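You operate a simulated robot arm through the tools that you are given. There is no shell and no other tool.

Carry out the task below with a simulated robot arm. There is one attempt and no reset: what you move stays moved.

Task
Lay out the specs case, then put the dome lamp on bright.
Fine: the case goes on the nightstand by the grille; shut the drawer; press the LAMP key and the BRIGHT key; leave WARM alone.
Where things are to end (x, y in the base frame): specs case within 60 mm of [700, 50].

It is judged by the outcome, as a careful person would: the job done as asked, and still so three seconds after it is handed in. It fails if anything else is knocked over, pushed out of place, dropped, spilled or broken.

Robot
A 7-joint arm with a two-finger parallel gripper, fixed in place. Base frame: the origin is on the floor under the middle of its stand, x ahead of it, y to its left, z up. Lengths are in mm, angles in rad, forces in N, time in s.
With the tool pointing down near the work surface it reaches from about 100 to 880 mm from the base axis. Its first joint turns from -2.007 to 2.007 rad. Payload 3.91 kg.
Tool frame: the origin (TCP) lies between the finger pads and is the grasp point; the fingertips stand 30 mm ahead of it; z points along the fingers, y is the line along which they close. Largest opening 110 mm; finger width 20, thickness 10; the body of the gripper, 48 by 112 mm, starts 55 mm behind the TCP.
Orientation is that of the tool frame in the base frame, as a unit quaternion [x, y, z, w]. With the fingers straight down and closing along the base's y, the tool's x points along the base's -x, its y along +y and its z along -z.

Tools
- The arm moves only by the tool move_arm. Its argument "targets" is a list of rows, each an object (a shift or turn left out is 0, a gripper value left out holds the last) with "translation": the shift along the tool's x, y, z in units of 40 mm (1.0 is 40 mm), a list of three; "angular": the turn, a rotation vector about the tool's x, y, z in units of 4 degrees (1.0 is 4 degrees), a list of three. In form: [{"translation": [dx, dy, dz], "angular": [rx, ry, rz]}, ...]. A call has 1 to 20 rows; each row shifts and turns the commanded pose from where the row before left it, along the tool's axes as they then stand. "jaw" is the opening in per cent of the stroke, from 0 (shut) to 100 (fully open), set as the call begins (left out, the last holds). A call with a number of a shift or a turn outside -1 to 1 is refused whole. A row lasts 0.2 s, in which the tool goes at most 50 mm and 0.15 rad; a call with a longer step from one row to the next is refused whole, and so is a gripper value outside its range. Where a pose cannot be reached the arm comes as near as it can. A force on the tool above 40 N (or 10 N above the force at the start of the call, whichever is more), or a blocked arm, ends the call early, and 0.2 s more pass. Each finger travels about 153 mm/s and halts on what it meets, pressing with about 31 N; the grip force reading is that of the motor and also rises with nothing between the fingers. The clock runs only during rows and for 0.2 s after the last one: add rows that do not move to give the fingers time. It gives the time, the measured TCP pose, the force on the tool (base axes), the opening and the grip force at its end, in the units of the frame above (readings bear some noise), with the torque about the TCP (base axes, N m) and any sound that the robot's microphone picked up.
- Cameras (640 x 400 px; columns grow to the right, rows downward): "scene" is fixed at [402.7, -500.4, 1249.5]; the picture's right is [0.99, -0.13, 0.00], its down [-0.08, -0.61, -0.79] and it looks along [0.10, 0.78, -0.61] (base axes); focal length 354 px, centre (320, 200). "wrist" rides on the gripper at [72, 17, -103] in the tool frame; the picture's right is [-0.23, 0.97, 0.00], its down [-0.76, -0.18, -0.62] and it looks along [-0.61, -0.14, 0.78] (tool axes); focal length 222 px, centre (320, 200). There is no depth. A picture from a camera that has moved, and an enlarged one, comes with that camera's place and axes in the base frame and with its lens.
- grab_frame(camera): a new picture of that camera. It takes no simulated time.
- raise_lower(by): slides the trunk up (or, below 0, down) by that many mm; the arm rides with it, the base frame stays. It gives what a move gives, with no picture.
- close_up(camera, box): a new picture of the part [left, top, right, bottom] of that camera's present view, enlarged. It takes no simulated time.
- finish_job(): hands the job in; it is judged then, once.

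Nothing tells you positions but the pictures and the camera data. Unless the task says otherwise, let go and move clear before handing in.

The tools are called after "Call:" as name(argument=value, ...) on one line, values as JSON. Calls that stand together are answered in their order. move_arm: Moves the arm, as the interface text tells. Its arguments: {"type":"object","properties":{"targets":{"type":"array","items":{"type":"object","properties":{"translation":{"type":"array","items":{"type":"number"}},"angular":{"type":"array","items":{"type":"number"}}}}},"jaw":{"type":"number"}},"required":["targets"]} The other tools are called the same way: raise_lower (by) moves the trunk up or down; grab_frame (camera) takes a picture; close_up (camera, box) takes an enlarged picture of a part of a camera's view; finish_job () hands the job in.

At the start:

```text
time: 0.0
position: [334.9, 316.0, 946.5]
orientation: [0.0, 1.0, 0.0, 0.0]
contact_force: [0.0, -0.2, -0.5]
wrist_torque: [-0.01, 0.01, -0.01]
grip_width: 110.0
grasp_force: 0.1
trunk travel left (down, up): [-625.0, 365.0]
```

scene: 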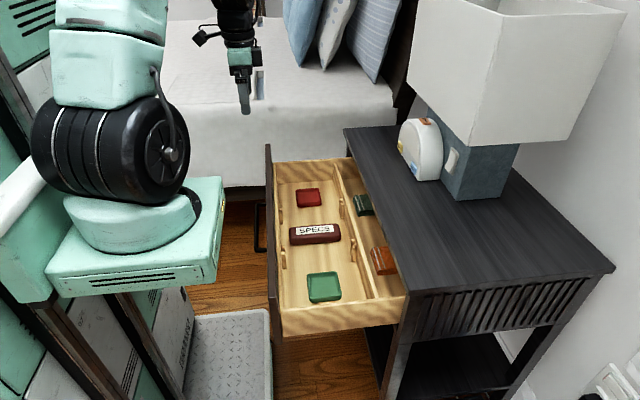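
wrist: 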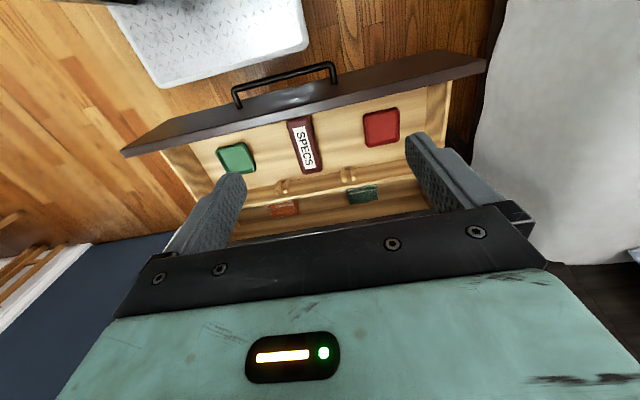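

I see an open drawer with a case labelled SPECS between a red and a green box, and on the nightstand a dome lamp with keys beside a big table lamp. I'll look closer at these before moving.

Call:
close_up(camera="scene", box=[250, 130, 430, 340])

Call:
close_up(camera="scene", box=[380, 90, 540, 210])

Call:
close_up(camera="wrist", box=[180, 50, 480, 250])

Call:
close_up(camera="scene", box=[380, 180, 640, 400])

```text
1.90 times, centred on (340, 235) of scene
camera zoom: at [402.7, -500.4, 1249.5], right [0.99, -0.13, 0.0], down [-0.08, -0.61, -0.79], along [0.1, 0.78, -0.61], focal length 674 px, centre (282, 133)
```

zoom: 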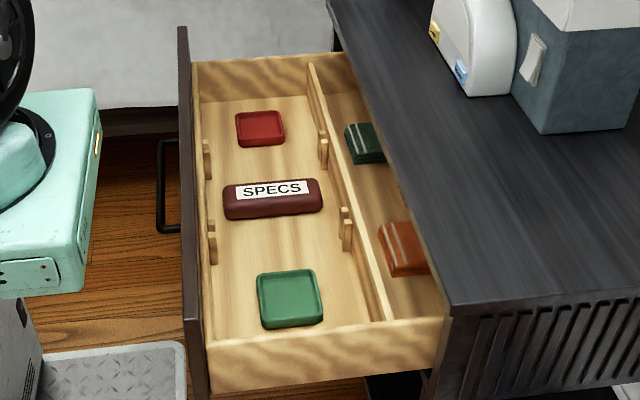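

```text
3.33 times, centred on (460, 150) of scene
camera zoom: at [402.7, -500.4, 1249.5], right [0.99, -0.13, 0.0], down [-0.08, -0.61, -0.79], along [0.1, 0.78, -0.61], focal length 1179 px, centre (-147, 367)
```

zoom: 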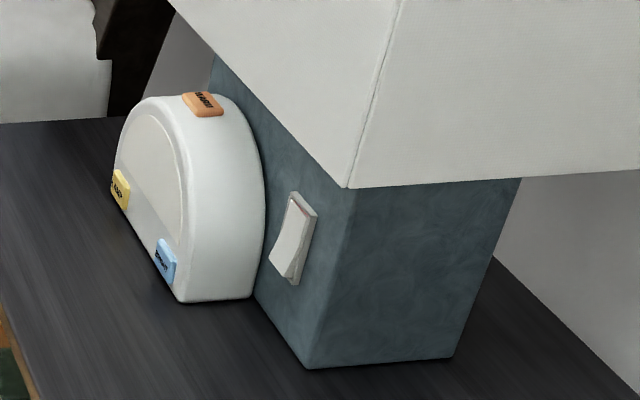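

```text
2.00 times, centred on (330, 150) of wrist
camera zoom: at [261.9, 332.3, 1049.7], right [0.23, 0.97, 0.0], down [0.76, -0.18, 0.62], along [0.61, -0.14, -0.78], focal length 444 px, centre (300, 300)
```

zoom: 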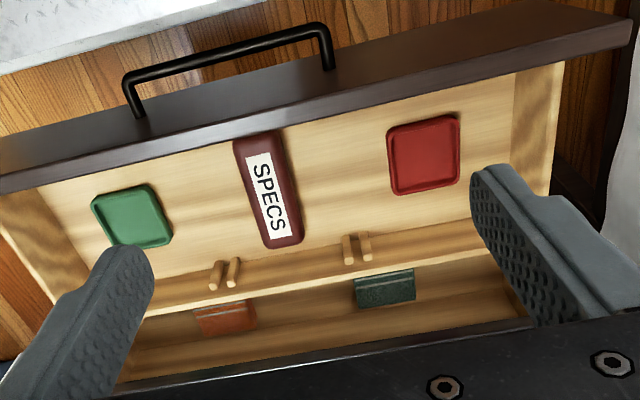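

```text
1.82 times, centred on (510, 290) of scene
camera zoom: at [402.7, -500.4, 1249.5], right [0.99, -0.13, 0.0], down [-0.08, -0.61, -0.79], along [0.1, 0.78, -0.61], focal length 643 px, centre (-26, 36)
```

zoom: 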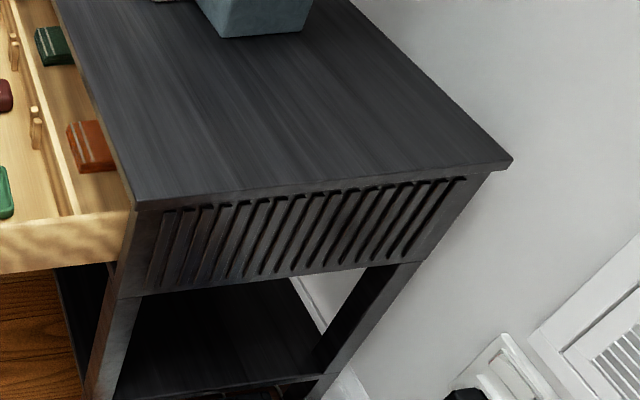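

The SPECS case triangulates to about [483, 242, 545], lying lengthwise along x in the drawer, and the dome lamp stands on the nightstand near x≈800, y≈350. I'll tilt the tool forward to view the lamp keys and the nightstand top with the wrist camera.

Call:
move_arm(targets=[{"angular": [0, -1, 0]}, {"angular": [0, -1, 0]}, {"angular": [0, -1, 0]}, {"angular": [0, -1, 0]}, {"angular": [0, -1, 0]}, {"angular": [0, -1, 0]}, {"angular": [0, -1, 0]}, {"angular": [0, -1, 0]}], jaw=100)

Call:
grab_frame(camera="wrist")

Call:
grab_frame(camera="scene")

```text
time: 1.8
position: [414.6, 293.7, 967.0]
orientation: [0.098, 0.958, -0.002, 0.271]
contact_force: [-0.4, 0.3, 0.4]
wrist_torque: [0.0, -0.03, 0.01]
grip_width: 110.3
grasp_force: 0.2
trunk travel left (down, up): [-625.0, 365.0]
stopped in row 8: the arm was blocked; the commanded pose is now the measured one
```

```text
taken
camera wrist: at [304.3, 328.2, 1019.6], right [0.37, 0.91, 0.17], down [0.28, -0.28, 0.92], along [0.89, -0.29, -0.36], focal length 222 px, centre (320, 200)
```

wrist: 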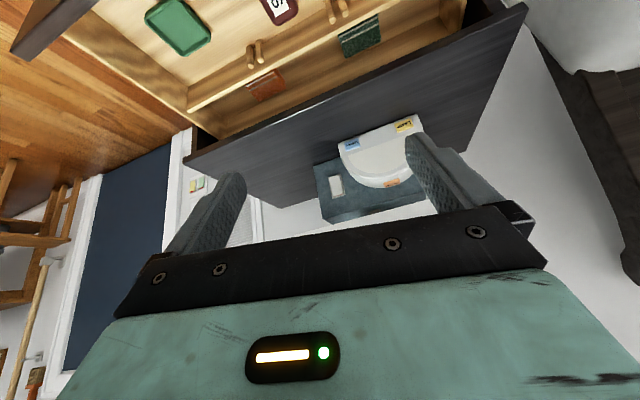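

```text
taken
```

scene: 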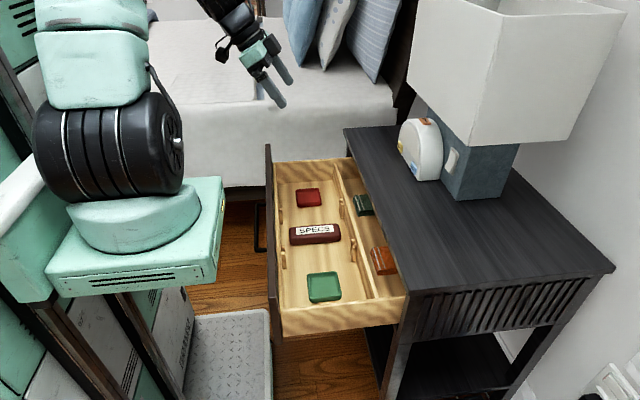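

The arm hit a reach limit mid-tilt, but the view shows the dome lamp with a blue and a yellow key at its front foot and an orange one on top. I'll zoom in to read the labels.

Call:
close_up(camera="wrist", box=[310, 100, 450, 220])

Call:
close_up(camera="wrist", box=[150, 0, 550, 240])

Call:
close_up(camera="scene", box=[390, 105, 450, 185])

```text
3.33 times, centred on (380, 160) of wrist
camera zoom: at [304.3, 328.2, 1019.6], right [0.37, 0.91, 0.17], down [0.28, -0.28, 0.92], along [0.89, -0.29, -0.36], focal length 740 px, centre (120, 333)
```

zoom: 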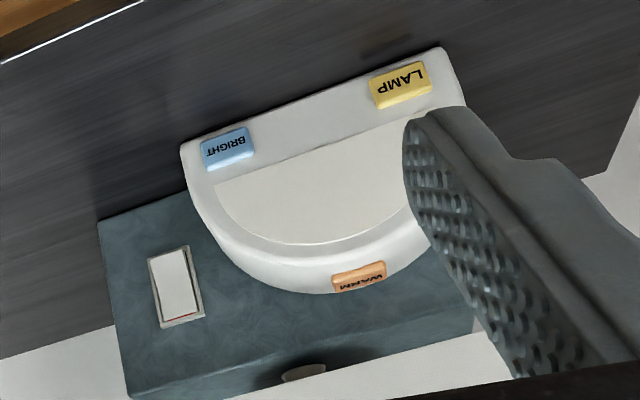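

```text
1.60 times, centred on (350, 120) of wrist
camera zoom: at [304.3, 328.2, 1019.6], right [0.37, 0.91, 0.17], down [0.28, -0.28, 0.92], along [0.89, -0.29, -0.36], focal length 355 px, centre (272, 328)
```

zoom: 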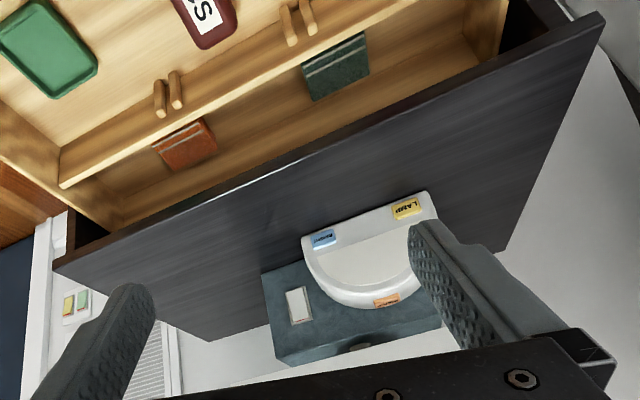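

```text
5.00 times, centred on (420, 145) of scene
camera zoom: at [402.7, -500.4, 1249.5], right [0.99, -0.13, 0.0], down [-0.08, -0.61, -0.79], along [0.1, 0.78, -0.61], focal length 1769 px, centre (-180, 475)
```

zoom: 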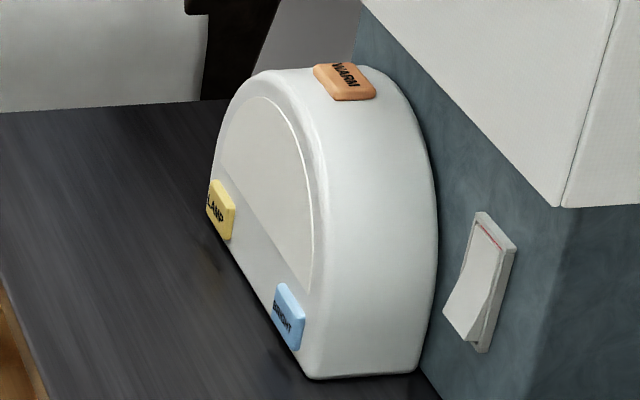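

The labels read LAMP (yellow, near [762, 400, 723]), BRIGHT (blue, near [764, 282, 722]) and WARM (orange, on top, which I must not touch). The nightstand top looks to be at z≈690, so I'll bring the tool back to straight down, hover over the case and refine.

Call:
move_arm(targets=[{"angular": [-0.007, 0.981, -0.354]}, {"angular": [-0.007, 0.981, -0.354]}, {"angular": [-0.007, 0.981, -0.354]}, {"angular": [-0.007, 0.981, -0.354]}, {"angular": [-0.007, 0.981, -0.354]}, {"angular": [-0.007, 0.981, -0.354]}, {"angular": [-0.007, 0.981, -0.354]}, {"angular": [-0.007, 0.981, -0.354]}, {"translation": [-0.3, -0.25, 0.4]}, {"translation": [-0.3, -0.25, 0.4]}, {"translation": [-0.3, -0.25, 0.4]}, {"translation": [-0.3, -0.25, 0.4]}, {"translation": [-0.3, -0.2, 0.4]}, {"translation": [-0.3, 0, 0.4]}, {}])

Call:
grab_frame(camera="wrist")

Call:
grab_frame(camera="scene")

```text
time: 5.0
position: [482.7, 246.0, 869.2]
orientation: [-0.006, 1.0, -0.005, 0.0]
contact_force: [-0.6, 0.5, 0.6]
wrist_torque: [0.0, -0.03, 0.0]
grip_width: 110.0
grasp_force: 0.0
trunk travel left (down, up): [-625.0, 365.0]
```

```text
taken
camera wrist: at [410.1, 262.1, 971.3], right [0.22, 0.98, -0.01], down [0.76, -0.16, 0.63], along [0.61, -0.14, -0.78], focal length 222 px, centre (320, 200)
```

wrist: 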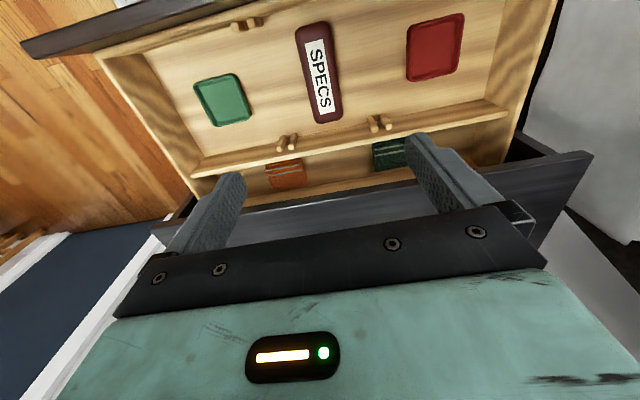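

```text
taken
```

scene: 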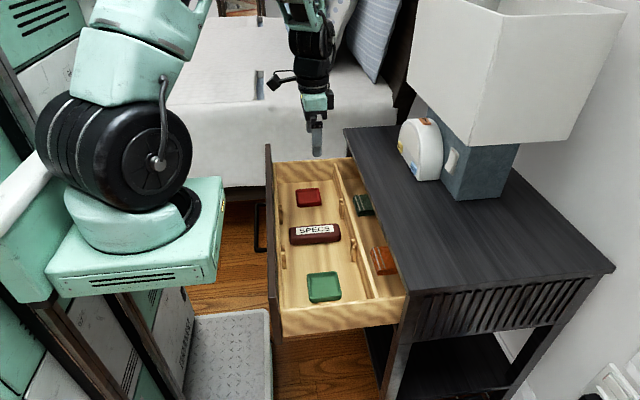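

The arm is straight down above the drawer with the case in view. I'll zoom in to measure the case's ends and width.

Call:
close_up(camera="wrist", box=[240, 0, 400, 130])

Call:
close_up(camera="wrist", box=[90, 0, 490, 220])

Call:
close_up(camera="scene", box=[270, 200, 370, 270])

```text
3.08 times, centred on (320, 65) of wrist
camera zoom: at [410.1, 262.1, 971.3], right [0.22, 0.98, -0.01], down [0.76, -0.16, 0.63], along [0.61, -0.14, -0.78], focal length 684 px, centre (320, 615)
```

zoom: 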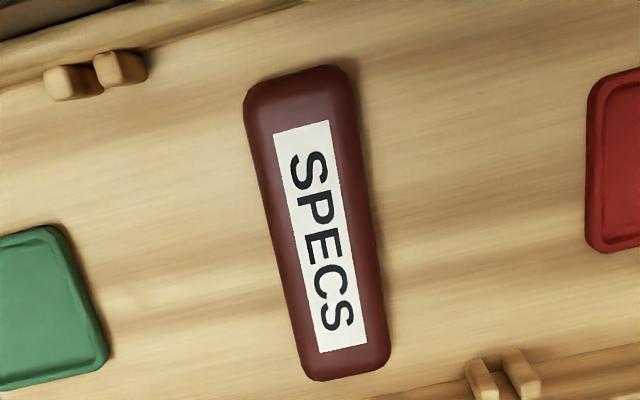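

```text
1.60 times, centred on (290, 110) of wrist
camera zoom: at [410.1, 262.1, 971.3], right [0.22, 0.98, -0.01], down [0.76, -0.16, 0.63], along [0.61, -0.14, -0.78], focal length 355 px, centre (368, 344)
```

zoom: 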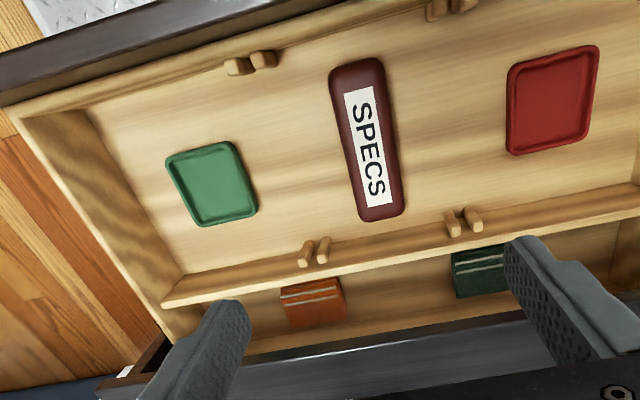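

```text
5.71 times, centred on (320, 235) of scene
camera zoom: at [402.7, -500.4, 1249.5], right [0.99, -0.13, 0.0], down [-0.08, -0.61, -0.79], along [0.1, 0.78, -0.61], focal length 2022 px, centre (320, 0)
```

zoom: 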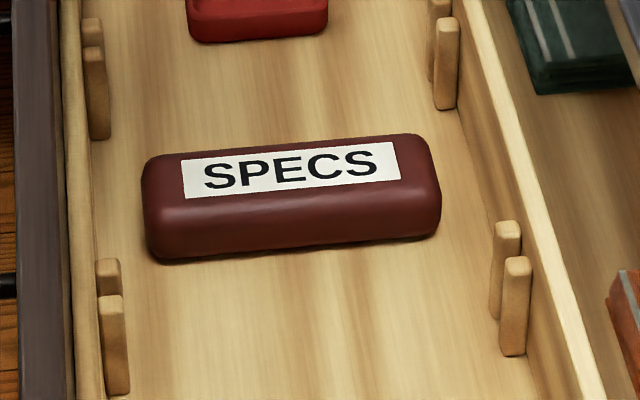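

The case top is near z≈557 at about [484, 243], roughly 150 × 50 mm, aligned with x, and the drawer floor is near z≈522. I'll part-close the jaw, square the tool and descend to just above the case.

Call:
move_arm(targets=[{"angular": [-0.14, 0, 0.17]}, {"translation": [0, -0.07, 0.8]}, {"translation": [0, 0, 0.8]}, {"translation": [0, 0, 0.8]}, {"translation": [0, 0, 0.8]}, {"translation": [0, 0, 0.8]}, {"translation": [0, 0, 0.8]}, {"translation": [0, 0, 0.8]}, {}], jaw=77)

Call:
grab_frame(camera="wrist")

Call:
grab_frame(camera="scene")

```text
time: 7.0
position: [483.2, 243.2, 644.0]
orientation: [0.0, 1.0, 0.0, 0.0]
contact_force: [-0.6, 0.7, 0.2]
wrist_torque: [0.0, -0.01, -0.01]
grip_width: 84.5
grasp_force: 0.0
trunk travel left (down, up): [-625.0, 365.0]
```

```text
taken
camera wrist: at [411.3, 258.8, 748.0], right [0.23, 0.97, 0.0], down [0.76, -0.18, 0.62], along [0.61, -0.14, -0.78], focal length 222 px, centre (320, 200)
```

wrist: 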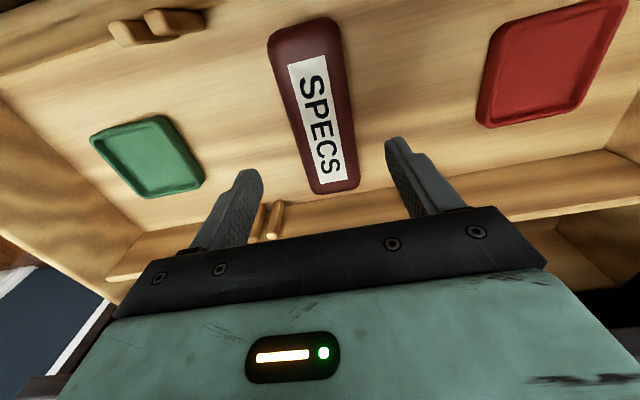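

```text
taken
```

scene: 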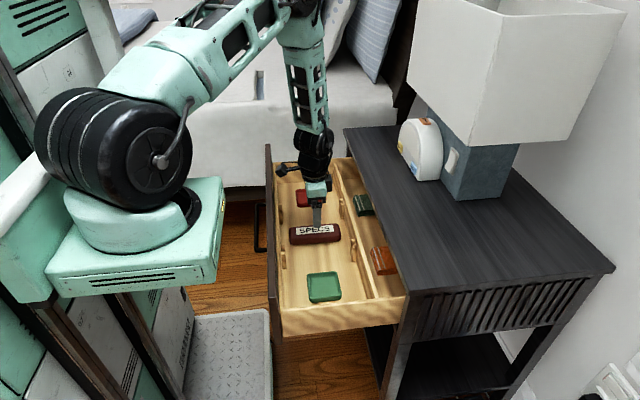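

The case is centred between the open fingers (y≈243). I'll descend slowly to TCP z≈558, with the fingertips about 6 mm above the drawer floor.

Call:
move_arm(targets=[{"translation": [0, 0, 0.5]}, {"translation": [0, 0, 0.5]}, {"translation": [0, 0, 0.5]}, {"translation": [0, 0, 0.3]}, {"translation": [0, 0, 0.2]}, {"translation": [0, 0, 0.1]}, {}])

Call:
grab_frame(camera="wrist")

Call:
close_up(camera="scene", box=[260, 150, 380, 280])

```text
time: 8.6
position: [484.4, 243.2, 559.5]
orientation: [0.0, 1.0, 0.001, 0.0]
contact_force: [-0.1, -0.2, -0.3]
wrist_torque: [0.0, 0.02, 0.0]
grip_width: 84.6
grasp_force: 0.1
trunk travel left (down, up): [-625.0, 365.0]
```

```text
taken
camera wrist: at [411.8, 259.2, 663.8], right [0.23, 0.97, 0.0], down [0.76, -0.18, 0.62], along [0.61, -0.14, -0.78], focal length 222 px, centre (320, 200)
```

wrist: 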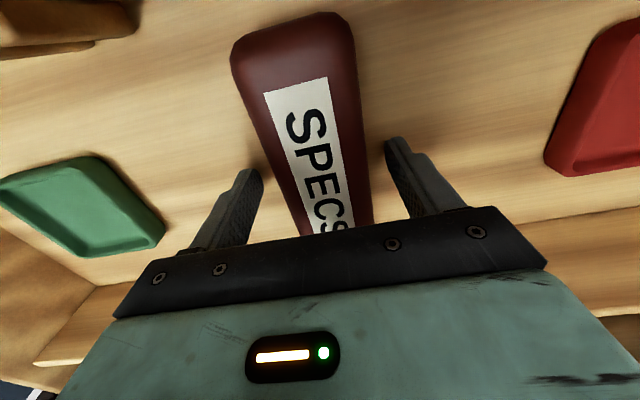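

```text
3.08 times, centred on (320, 215) of scene
camera zoom: at [402.7, -500.4, 1249.5], right [0.99, -0.13, 0.0], down [-0.08, -0.61, -0.79], along [0.1, 0.78, -0.61], focal length 1089 px, centre (320, 154)
```

zoom: 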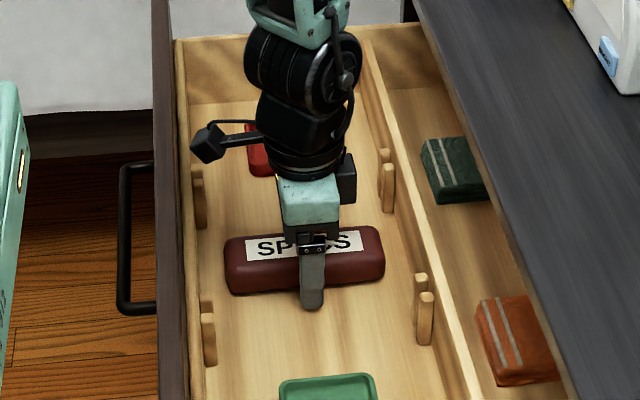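

The fingers straddle the case with no contact. I'll close the jaw now and give it time to grip.

Call:
move_arm(targets=[{}, {}, {}, {}], jaw=0)

```text
time: 9.6
position: [484.7, 242.1, 559.6]
orientation: [0.0, 1.0, 0.0, 0.0]
contact_force: [0.2, -0.1, -0.7]
wrist_torque: [-0.02, 0.04, -0.01]
grip_width: 55.4
grasp_force: 30.7
trunk travel left (down, up): [-625.0, 365.0]
```

The jaw has closed on the case at 55 mm with 31 N. I'll lift it gently and check.

Call:
move_arm(targets=[{"translation": [0, 0, -0.2]}, {"translation": [0, 0, -0.4]}, {"translation": [0, 0, -0.5]}, {"translation": [0, 0, -0.5]}, {"translation": [0, 0, -0.5]}, {"translation": [0, 0, -0.5]}, {}])

Call:
grab_frame(camera="wrist")

Call:
close_up(camera="scene", box=[260, 120, 440, 320])

```text
time: 11.2
position: [484.9, 242.4, 664.2]
orientation: [0.0, 1.0, -0.001, 0.0]
contact_force: [0.2, -0.1, -1.0]
wrist_torque: [-0.01, -0.02, 0.0]
grip_width: 55.5
grasp_force: 30.8
trunk travel left (down, up): [-625.0, 365.0]
```

```text
taken
camera wrist: at [411.5, 259.1, 768.7], right [0.23, 0.97, 0.0], down [0.76, -0.18, 0.62], along [0.61, -0.14, -0.78], focal length 222 px, centre (320, 200)
```

wrist: 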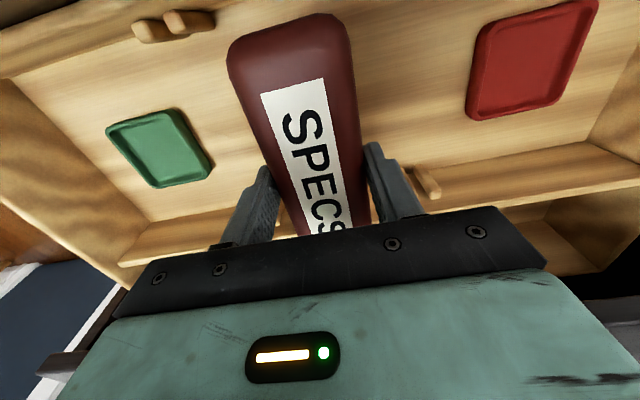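

```text
2.00 times, centred on (350, 220) of scene
camera zoom: at [402.7, -500.4, 1249.5], right [0.99, -0.13, 0.0], down [-0.08, -0.61, -0.79], along [0.1, 0.78, -0.61], focal length 708 px, centre (260, 160)
```

zoom: 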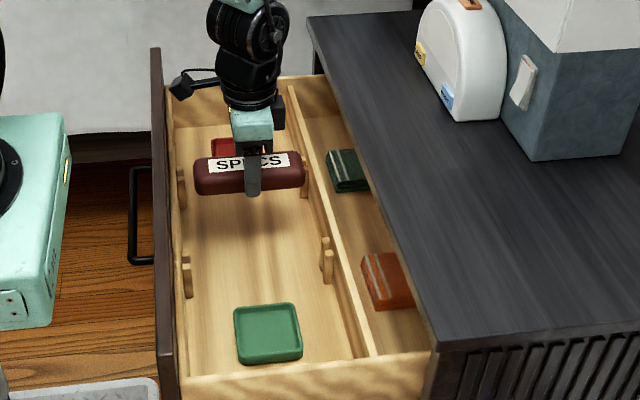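

The case is lifted and held level. I'll raise it clear of the nightstand edge and carry it to about [725, 50] over the nightstand, keeping well away from the lamp.

Call:
move_arm(targets=[{"translation": [0, 0, -0.6]}, {"translation": [0, 0, -0.8]}, {"translation": [0, 0, -0.8]}, {"translation": [0, 0, -0.8]}, {"translation": [0, 0, -0.5]}, {"translation": [-0.3, -0.24, 0]}, {"translation": [-0.6, -0.48, 0]}, {"translation": [-0.6, -0.48, 0]}, {"translation": [-0.6, -0.48, 0]}, {"translation": [-0.6, -0.48, 0]}, {"translation": [-0.6, -0.48, 0]}, {"translation": [-0.6, -0.48, 0]}, {"translation": [-0.6, -0.48, 0]}, {"translation": [-0.6, -0.48, 0]}, {"translation": [-0.6, -0.48, 0]}, {"translation": [-0.3, -0.24, 0]}, {}, {}])

Call:
grab_frame(camera="wrist")

Call:
grab_frame(camera="scene")

```text
time: 15.0
position: [723.9, 50.1, 803.8]
orientation: [0.0, 1.0, 0.0, 0.0]
contact_force: [0.3, 0.3, -1.5]
wrist_torque: [0.02, 0.0, 0.0]
grip_width: 55.6
grasp_force: 31.5
trunk travel left (down, up): [-625.0, 365.0]
```

```text
taken
camera wrist: at [650.9, 66.2, 908.5], right [0.23, 0.97, 0.0], down [0.76, -0.18, 0.62], along [0.61, -0.14, -0.78], focal length 222 px, centre (320, 200)
```

wrist: 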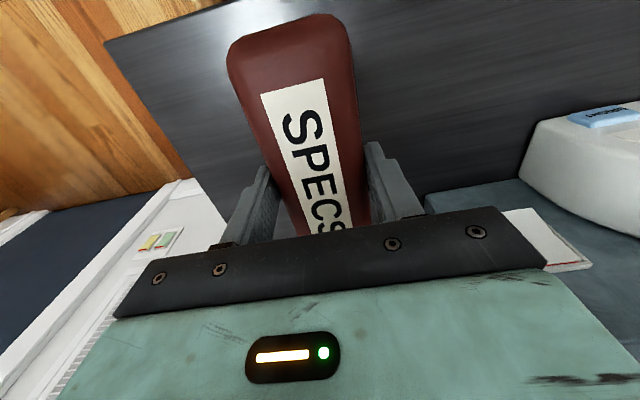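

```text
taken
```

scene: 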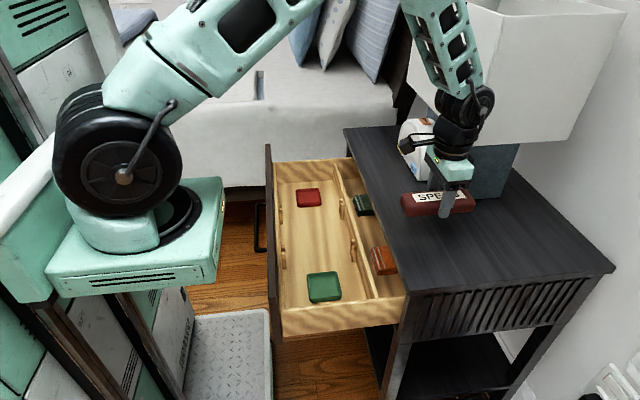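

The case is over the nightstand at [724, 50] with about 80 mm to go. I'll lower to just above the expected surface and check.

Call:
move_arm(targets=[{"translation": [0, 0, 0.4]}, {"translation": [0, 0, 0.5]}, {"translation": [0, 0, 0.4]}, {"translation": [0, 0, 0.25]}, {"translation": [0, 0, 0.1]}, {}])

Call:
close_up(camera="scene", box=[380, 150, 500, 250])

```text
time: 16.4
position: [723.5, 51.8, 739.5]
orientation: [-0.001, 1.0, 0.0, 0.0]
contact_force: [0.4, -1.4, -1.1]
wrist_torque: [0.0, 0.0, -0.01]
grip_width: 55.4
grasp_force: 31.8
trunk travel left (down, up): [-625.0, 365.0]
```

```text
4.00 times, centred on (440, 200) of scene
camera zoom: at [402.7, -500.4, 1249.5], right [0.99, -0.13, 0.0], down [-0.08, -0.61, -0.79], along [0.1, 0.78, -0.61], focal length 1415 px, centre (-160, 200)
```

zoom: 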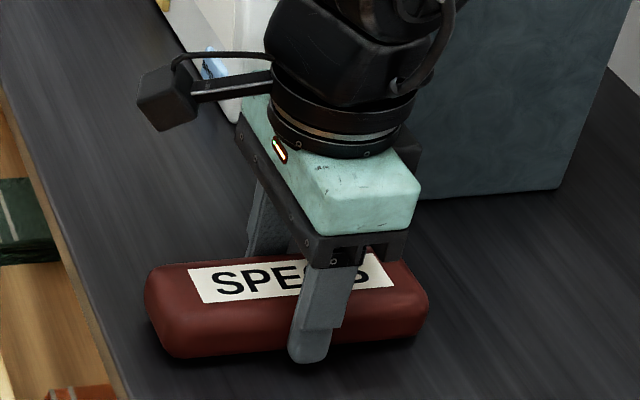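

The case hovers roughly 15 mm above the top with its shadow close beneath. I'll step down slowly and watch the contact force.

Call:
move_arm(targets=[{"translation": [0, 0, 0.1]}, {"translation": [0, 0, 0.1]}, {"translation": [0, 0, 0.1]}, {}])

Call:
close_up(camera="scene", box=[380, 150, 500, 250])

```text
time: 17.5
position: [725.3, 51.6, 729.9]
orientation: [0.0, 1.0, 0.001, 0.004]
contact_force: [-4.1, -1.0, 19.1]
wrist_torque: [-0.49, 0.77, -0.11]
grip_width: 55.4
grasp_force: 30.8
trunk travel left (down, up): [-625.0, 365.0]
stopped in row 4: the force on the tool passed its limit at 41 N (the readings are from after the stop); the commanded pose is now the measured one
```

```text
4.00 times, centred on (440, 200) of scene
camera zoom: at [402.7, -500.4, 1249.5], right [0.99, -0.13, 0.0], down [-0.08, -0.61, -0.79], along [0.1, 0.78, -0.61], focal length 1415 px, centre (-160, 200)
```

zoom: 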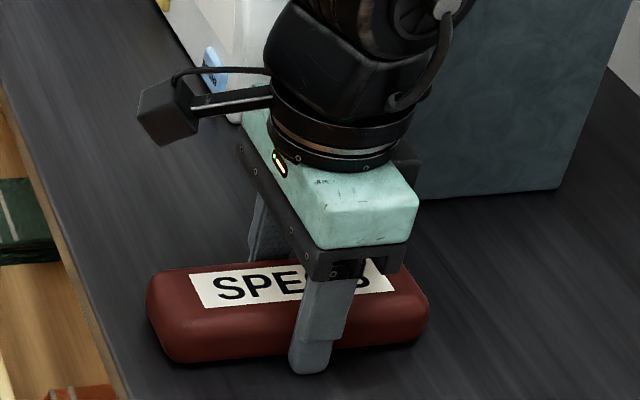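

The case is resting on the nightstand (contact at TCP z≈730, so the top is at about z≈692). I'll ease the pressure slightly and open the jaw.

Call:
move_arm(targets=[{"translation": [0, 0, -0.03]}, {}])

Call:
move_arm(targets=[{}, {}, {}], jaw=80)

Call:
close_up(camera="scene", box=[380, 150, 500, 250])

```text
time: 18.1
position: [726.4, 50.9, 730.3]
orientation: [-0.001, 1.0, 0.001, 0.003]
contact_force: [1.4, 1.7, 8.4]
wrist_torque: [-0.25, -0.04, 0.0]
grip_width: 55.6
grasp_force: 30.6
trunk travel left (down, up): [-625.0, 365.0]
```

```text
time: 18.9
position: [725.8, 50.9, 730.3]
orientation: [-0.001, 1.0, 0.0, 0.003]
contact_force: [-0.1, 6.6, 7.0]
wrist_torque: [-0.14, 0.05, -0.07]
grip_width: 84.5
grasp_force: 0.1
trunk travel left (down, up): [-625.0, 365.0]
```

```text
4.00 times, centred on (440, 200) of scene
camera zoom: at [402.7, -500.4, 1249.5], right [0.99, -0.13, 0.0], down [-0.08, -0.61, -0.79], along [0.1, 0.78, -0.61], focal length 1415 px, centre (-160, 200)
```

zoom: 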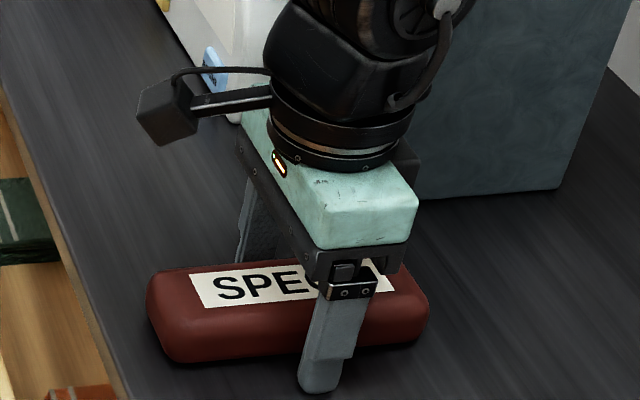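

The jaw is open and the case sits flat; the fingertips seem to be lightly touching the tabletop. I'll lift straight up and clear.

Call:
move_arm(targets=[{"translation": [0, 0, -0.1]}, {"translation": [0, 0, -0.4]}, {"translation": [0, 0, -0.8]}, {"translation": [0, 0, -0.8]}, {"translation": [0, 0, -0.8]}, {"translation": [0, 0, -0.8]}, {}])

Call:
grab_frame(camera="wrist")

Call:
grab_frame(camera="scene")

```text
time: 20.5
position: [724.0, 51.2, 875.3]
orientation: [0.0, 1.0, 0.001, 0.002]
contact_force: [0.7, -0.2, -0.3]
wrist_torque: [0.0, 0.0, -0.02]
grip_width: 87.8
grasp_force: 0.0
trunk travel left (down, up): [-625.0, 365.0]
```

```text
taken
camera wrist: at [650.5, 66.7, 979.5], right [0.23, 0.97, 0.0], down [0.76, -0.18, 0.63], along [0.61, -0.14, -0.78], focal length 222 px, centre (320, 200)
```

wrist: 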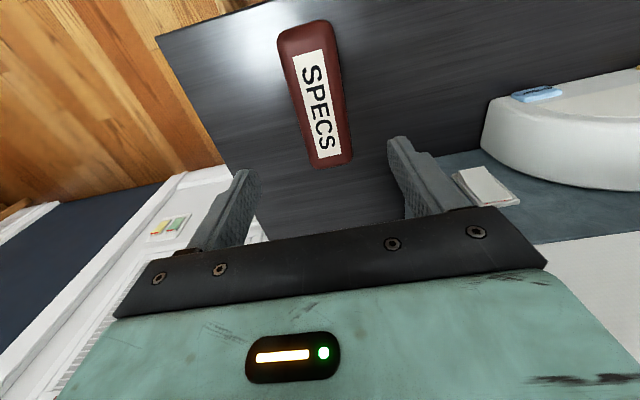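

```text
taken
```

scene: 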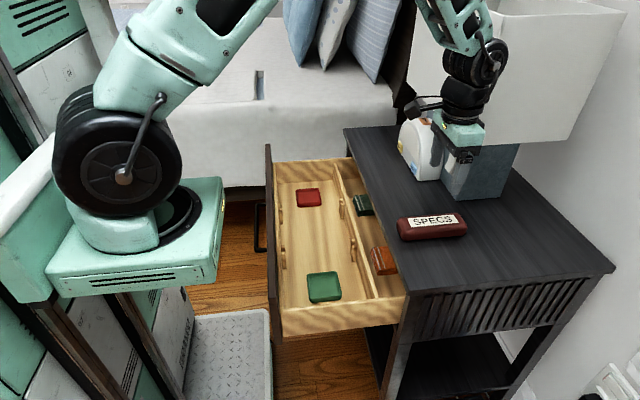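

The specs case is laid out at about [720, 50]. Next is the drawer: the handle bar runs at x≈320, z≈592, y 146–345, so I'll close the jaw and go in front of the handle, staying high on the way.

Call:
move_arm(targets=[{"translation": [0.4, 0.15, 0]}, {"translation": [0.78, 0.35, 0]}, {"translation": [0.78, 0.35, 0]}, {"translation": [0.78, 0.35, 0]}, {"translation": [0.78, 0.35, 0]}, {"translation": [0.78, 0.35, 0]}, {"translation": [0.78, 0.35, 0]}, {"translation": [0.78, 0.35, 0]}, {"translation": [0.78, 0.35, 0]}, {"translation": [0.78, 0.35, 0]}, {"translation": [0.78, 0.35, 0]}, {"translation": [0.78, 0.35, 0]}, {"translation": [0.78, 0.35, 0]}, {"translation": [0.78, 0.35, 0]}, {"translation": [0.6, 0.3, 0]}, {}, {}], jaw=0)

Call:
grab_frame(camera="wrist")

Call:
grab_frame(camera="scene")

```text
time: 24.1
position: [289.3, 249.8, 876.4]
orientation: [0.015, 1.0, 0.003, 0.005]
contact_force: [-0.2, -0.8, -0.3]
wrist_torque: [0.02, 0.02, 0.01]
grip_width: 0.0
grasp_force: 31.8
trunk travel left (down, up): [-625.0, 365.0]
```

```text
taken
camera wrist: at [216.5, 266.9, 980.1], right [0.25, 0.97, 0.01], down [0.75, -0.2, 0.63], along [0.61, -0.15, -0.78], focal length 222 px, centre (320, 200)
```

wrist: 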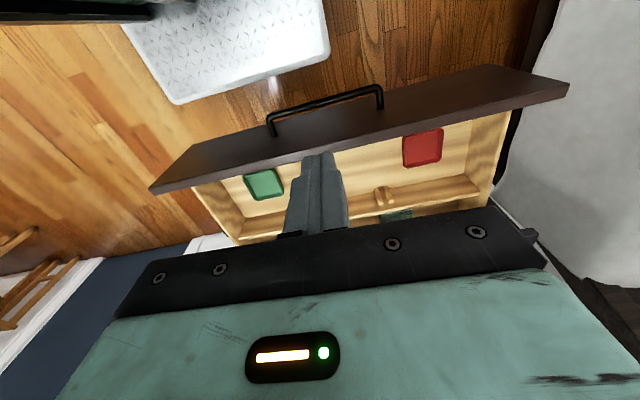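

```text
taken
```

scene: 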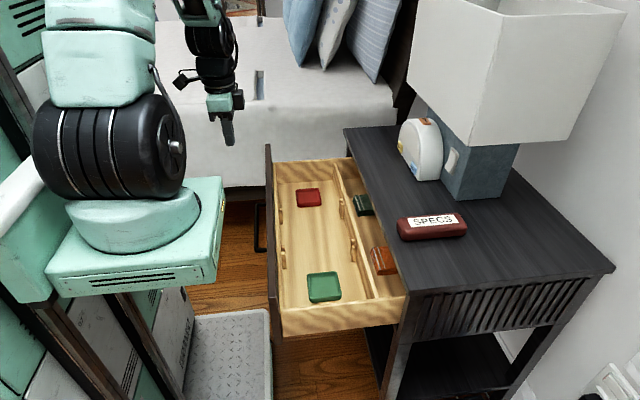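

The hand is in front of the drawer, high up. I'll zoom in on the handle and panel to pin down the push point before lowering.

Call:
close_up(camera="wrist", box=[140, 50, 580, 250])

Call:
close_up(camera="scene", box=[180, 130, 300, 360])

```text
1.45 times, centred on (360, 150) of wrist
camera zoom: at [216.5, 266.9, 980.1], right [0.25, 0.97, 0.01], down [0.75, -0.2, 0.63], along [0.61, -0.15, -0.78], focal length 323 px, centre (262, 273)
```

zoom: 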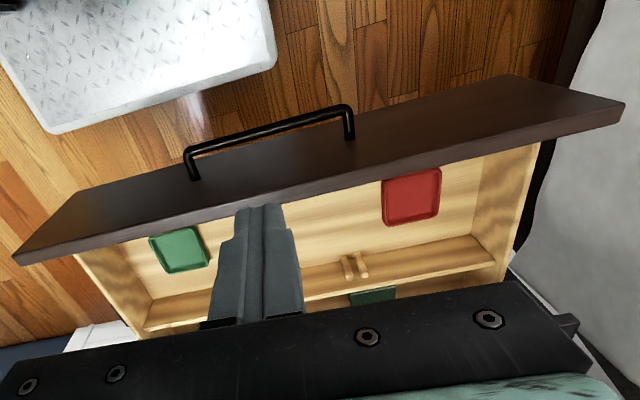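

```text
1.74 times, centred on (240, 245) of scene
camera zoom: at [402.7, -500.4, 1249.5], right [0.99, -0.13, 0.0], down [-0.08, -0.61, -0.79], along [0.1, 0.78, -0.61], focal length 615 px, centre (459, 122)
```

zoom: 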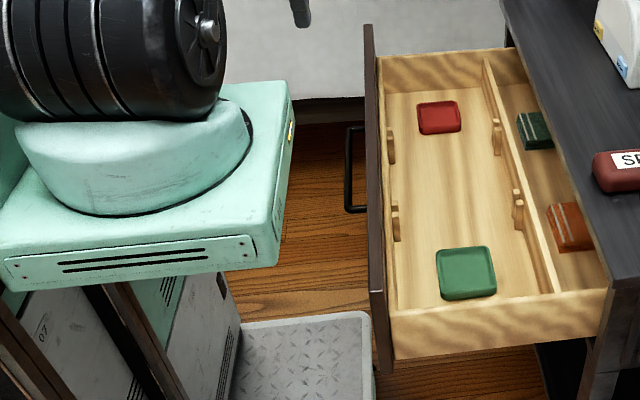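

The handle's bar is at x≈320 and my fingers are about 15–20 mm in front of it. I'll lower part way, checking that the arm follows.

Call:
move_arm(targets=[{"translation": [0, 0, 0.6]}, {"translation": [0, 0, 0.8]}, {"translation": [0, 0, 0.8]}, {"translation": [0, 0, 0.8]}, {}])

Call:
grab_frame(camera="wrist")

Call:
grab_frame(camera="scene")

```text
time: 25.2
position: [306.5, 290.3, 823.2]
orientation: [0.023, 0.996, 0.083, 0.017]
contact_force: [-0.6, -0.5, -0.4]
wrist_torque: [-0.01, -0.07, 0.0]
grip_width: 0.1
grasp_force: 31.3
trunk travel left (down, up): [-625.0, 365.0]
stopped in row 5: the arm was blocked; the commanded pose is now the measured one
```

```text
taken
camera wrist: at [230.2, 293.6, 926.1], right [0.27, 0.95, 0.17], down [0.73, -0.31, 0.61], along [0.63, -0.04, -0.78], focal length 222 px, centre (320, 200)
```

wrist: 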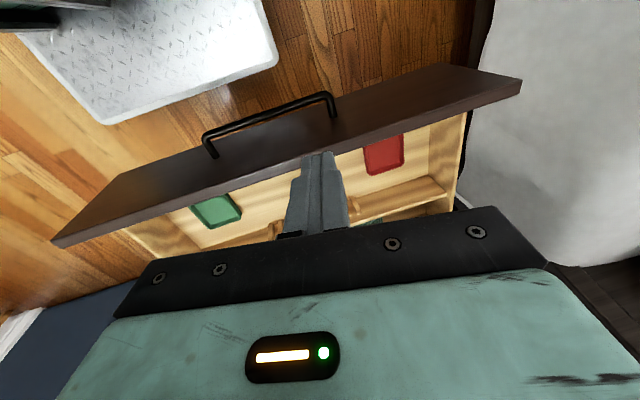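

```text
taken
```

scene: 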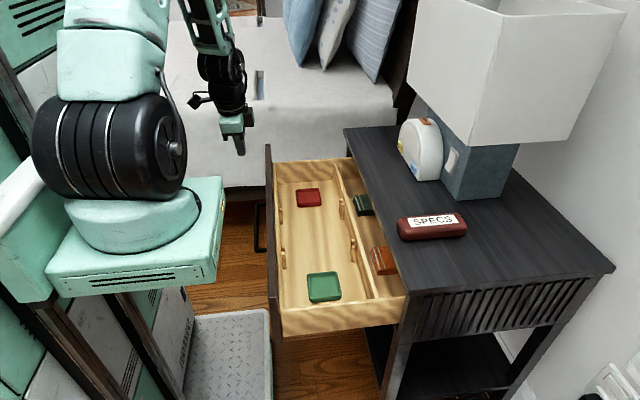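

The arm is folded too tightly here because the wrist is level with the shoulder. I'll move outward over the drawer and square up, so I can then raise the trunk and reach down in front of the handle with the arm more extended.

Call:
move_arm(targets=[{"translation": [-0.3, 0, -0.3]}, {"translation": [-0.6, -0.1, -0.3], "angular": [0.6, 0.12, -0.165]}, {"translation": [-0.7, -0.2, -0.3], "angular": [0.6, 0.12, -0.165]}, {"translation": [-0.7, -0.2, -0.3], "angular": [0.6, 0.12, -0.165]}, {"translation": [-0.7, -0.2, 0], "angular": [0.6, 0.12, -0.165]}, {"translation": [-0.7, -0.2, 0]}, {"translation": [-0.6, -0.2, 0]}, {}])

```text
time: 27.0
position: [470.1, 235.9, 865.9]
orientation: [-0.005, 1.0, -0.005, -0.002]
contact_force: [0.0, 0.7, -0.5]
wrist_torque: [0.0, -0.02, 0.0]
grip_width: 0.0
grasp_force: 31.0
trunk travel left (down, up): [-625.0, 365.0]
```

The arm recovered to [470, 236, 866] with the tool straight down. I'll raise the trunk by 250 mm.

Call:
raise_lower(by=250)

Call:
grab_frame(camera="scene")

```text
time: 29.5
position: [470.4, 236.5, 1115.9]
orientation: [-0.005, 1.0, -0.006, -0.002]
contact_force: [-0.2, 0.2, -0.4]
wrist_torque: [-0.02, 0.0, 0.01]
grip_width: 0.0
grasp_force: 30.3
trunk travel left (down, up): [-875.0, 115.0]
```

```text
taken
```

scene: 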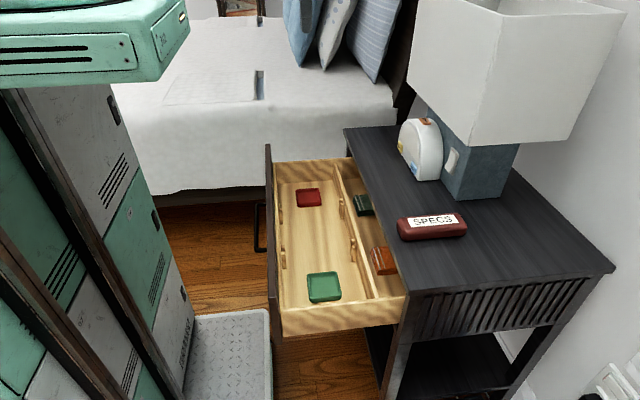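

The trunk is up, with the platform clear. I'll lower the arm to z≈730 over the drawer (above the panel's top edge at about 665).

Call:
move_arm(targets=[{"angular": [-0.17, -0.06, 0.14]}, {"translation": [0, 0, 0.5]}, {"translation": [0, 0, 0.8]}, {"translation": [0, 0, 0.8]}, {"translation": [0, 0, 0.8]}, {"translation": [0, 0, 0.8]}, {"translation": [0, 0, 0.8]}, {"translation": [0, 0, 0.8]}, {"translation": [0, 0, 0.8]}, {"translation": [0, 0, 0.8]}, {"translation": [0, 0, 0.8]}, {"translation": [0, 0, 0.8]}, {"translation": [0, 0, 0.8]}, {}, {}])

Call:
grab_frame(camera="scene")

```text
time: 32.7
position: [473.2, 237.0, 745.0]
orientation: [0.001, 1.0, 0.0, 0.001]
contact_force: [0.4, 0.3, -0.9]
wrist_torque: [0.01, 0.0, 0.0]
grip_width: 0.0
grasp_force: 30.8
trunk travel left (down, up): [-875.0, 115.0]
```

```text
taken
```

scene: 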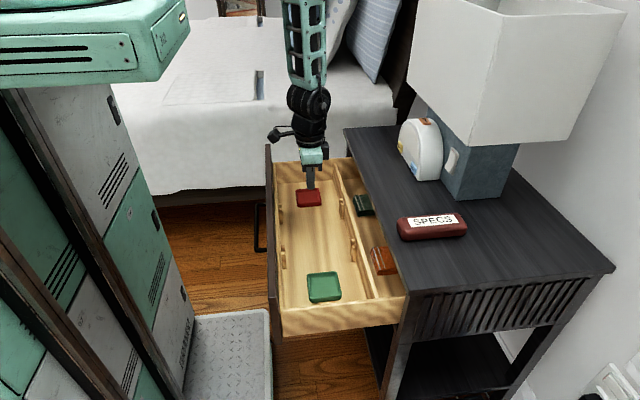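

The tool is at z=745, its tips about 50 mm above the panel's top edge. I'll retract over the panel to x≈280, in front of the handle.

Call:
move_arm(targets=[{"translation": [0.4, 0.03, 0]}, {"translation": [0.6, 0.03, 0]}, {"translation": [0.6, 0.03, 0]}, {"translation": [0.6, 0.03, 0]}, {"translation": [0.6, 0.03, 0]}, {"translation": [0.6, 0.03, 0]}, {"translation": [0.6, 0.03, 0]}, {"translation": [0.6, 0, 0]}, {"translation": [0.3, 0, 0]}, {}, {}])

Call:
grab_frame(camera="wrist")

Call:
grab_frame(camera="scene")

```text
time: 35.1
position: [276.2, 244.7, 744.0]
orientation: [0.0, 1.0, 0.001, 0.002]
contact_force: [0.6, -0.1, 0.5]
wrist_torque: [0.0, 0.03, 0.02]
grip_width: 0.2
grasp_force: 31.1
trunk travel left (down, up): [-875.0, 115.0]
```

```text
taken
camera wrist: at [202.8, 260.5, 847.9], right [0.23, 0.97, 0.0], down [0.76, -0.18, 0.62], along [0.61, -0.14, -0.78], focal length 222 px, centre (320, 200)
```

wrist: 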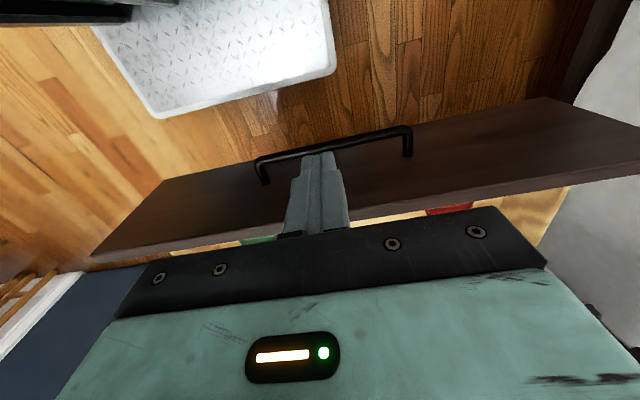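

```text
taken
```

scene: 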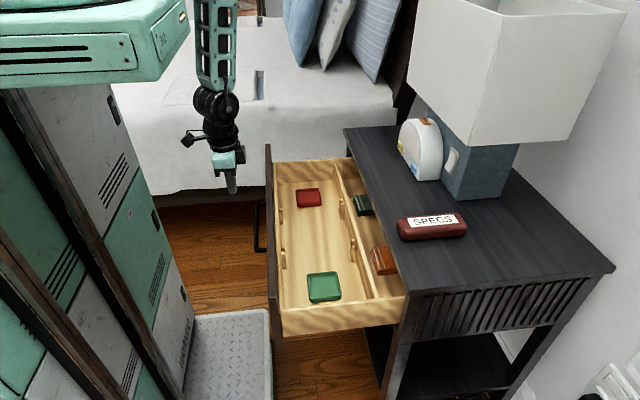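

The arm reached [276, 245, 744] cleanly, with the handle bar just ahead of the fingers. I'll lower to z≈600 so the fingers stand in front of the bar.

Call:
move_arm(targets=[{"translation": [0, 0, 0.5]}, {"translation": [0, 0, 0.7]}, {"translation": [0, 0, 0.7]}, {"translation": [0, 0, 0.7]}, {"translation": [0, 0, 0.6]}, {"translation": [0, 0, 0.4]}, {}])

Call:
grab_frame(camera="wrist")

Call:
close_up(camera="scene", box=[180, 130, 300, 290])

```text
time: 36.7
position: [273.8, 246.0, 598.1]
orientation: [0.0, 1.0, 0.001, 0.001]
contact_force: [-0.4, -0.2, 0.4]
wrist_torque: [0.03, 0.04, 0.02]
grip_width: 0.0
grasp_force: 30.7
trunk travel left (down, up): [-875.0, 115.0]
```

```text
taken
camera wrist: at [201.9, 261.4, 703.3], right [0.23, 0.97, 0.0], down [0.76, -0.18, 0.62], along [0.61, -0.14, -0.78], focal length 222 px, centre (320, 200)
```

wrist: 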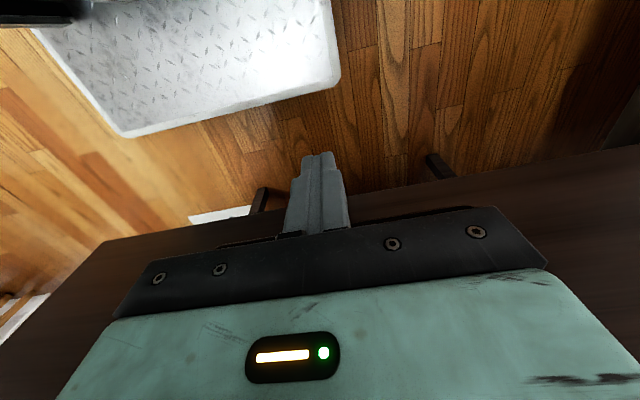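

```text
2.50 times, centred on (240, 210) of scene
camera zoom: at [402.7, -500.4, 1249.5], right [0.99, -0.13, 0.0], down [-0.08, -0.61, -0.79], along [0.1, 0.78, -0.61], focal length 884 px, centre (520, 175)
```

zoom: 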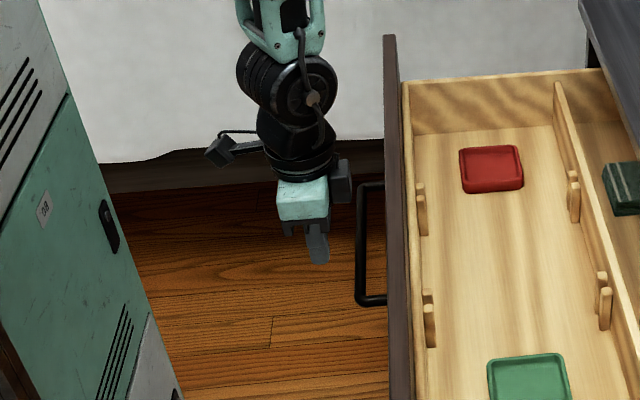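

The fingers stand in front of the bar, but a small housing on the hand's front side would come close to the panel. I'll tilt the tool about 20° so the fingertips lead, then look.

Call:
move_arm(targets=[{"angular": [0, -1, 0]}, {"angular": [0, -1, 0]}, {"angular": [0, -1, 0]}, {"angular": [0, -1, 0]}, {"angular": [0, -1, 0]}, {}])

Call:
close_up(camera="scene", box=[180, 130, 300, 290])

Call:
grab_frame(camera="wrist")

```text
time: 37.9
position: [340.4, 239.6, 604.3]
orientation: [0.093, 0.986, -0.006, 0.141]
contact_force: [-0.3, 0.5, 0.1]
wrist_torque: [0.03, -0.04, -0.04]
grip_width: 0.1
grasp_force: 31.7
out of reach, approached as far as the arm can: row 5
trunk travel left (down, up): [-875.0, 115.0]
stopped in row 5: the arm was blocked; the commanded pose is now the measured one
```

```text
2.50 times, centred on (240, 210) of scene
camera zoom: at [402.7, -500.4, 1249.5], right [0.99, -0.13, 0.0], down [-0.08, -0.61, -0.79], along [0.1, 0.78, -0.61], focal length 884 px, centre (520, 175)
```

zoom: 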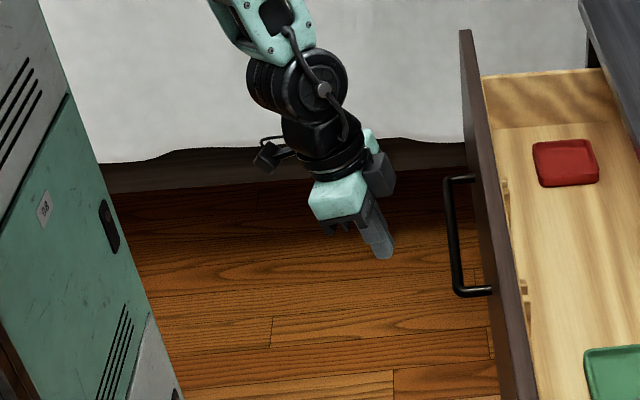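

```text
taken
camera wrist: at [245.9, 272.4, 683.9], right [0.39, 0.92, 0.08], down [0.51, -0.29, 0.81], along [0.76, -0.28, -0.58], focal length 222 px, centre (320, 200)
```

wrist: 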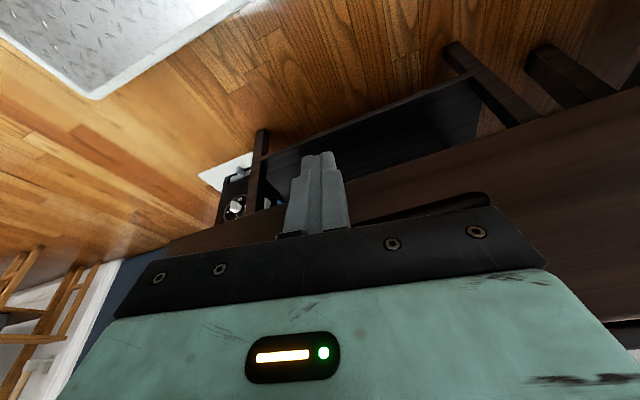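

The arm lurched forward as it reached its limit and nudged the drawer part-way in, which is the wanted direction. I'll check the scene and the drawer's contents.

Call:
grab_frame(camera="scene")

Call:
close_up(camera="scene", box=[220, 120, 460, 360])

```text
taken
```

scene: 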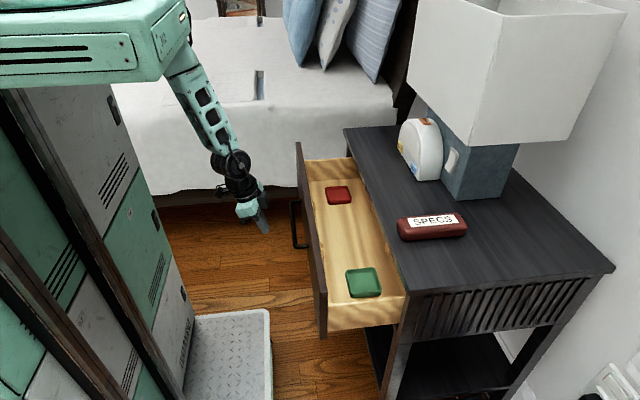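

```text
1.67 times, centred on (340, 240) of scene
camera zoom: at [402.7, -500.4, 1249.5], right [0.99, -0.13, 0.0], down [-0.08, -0.61, -0.79], along [0.1, 0.78, -0.61], focal length 590 px, centre (287, 133)
```

zoom: 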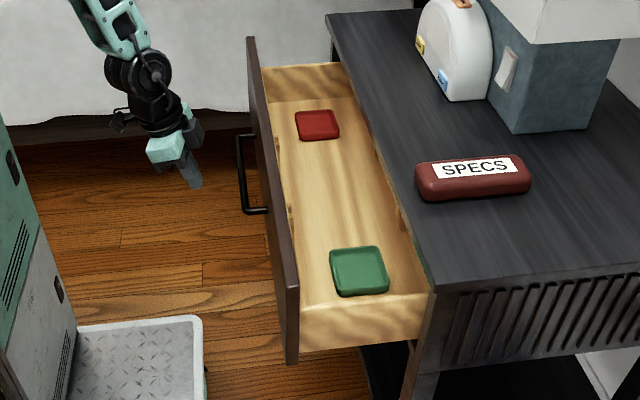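

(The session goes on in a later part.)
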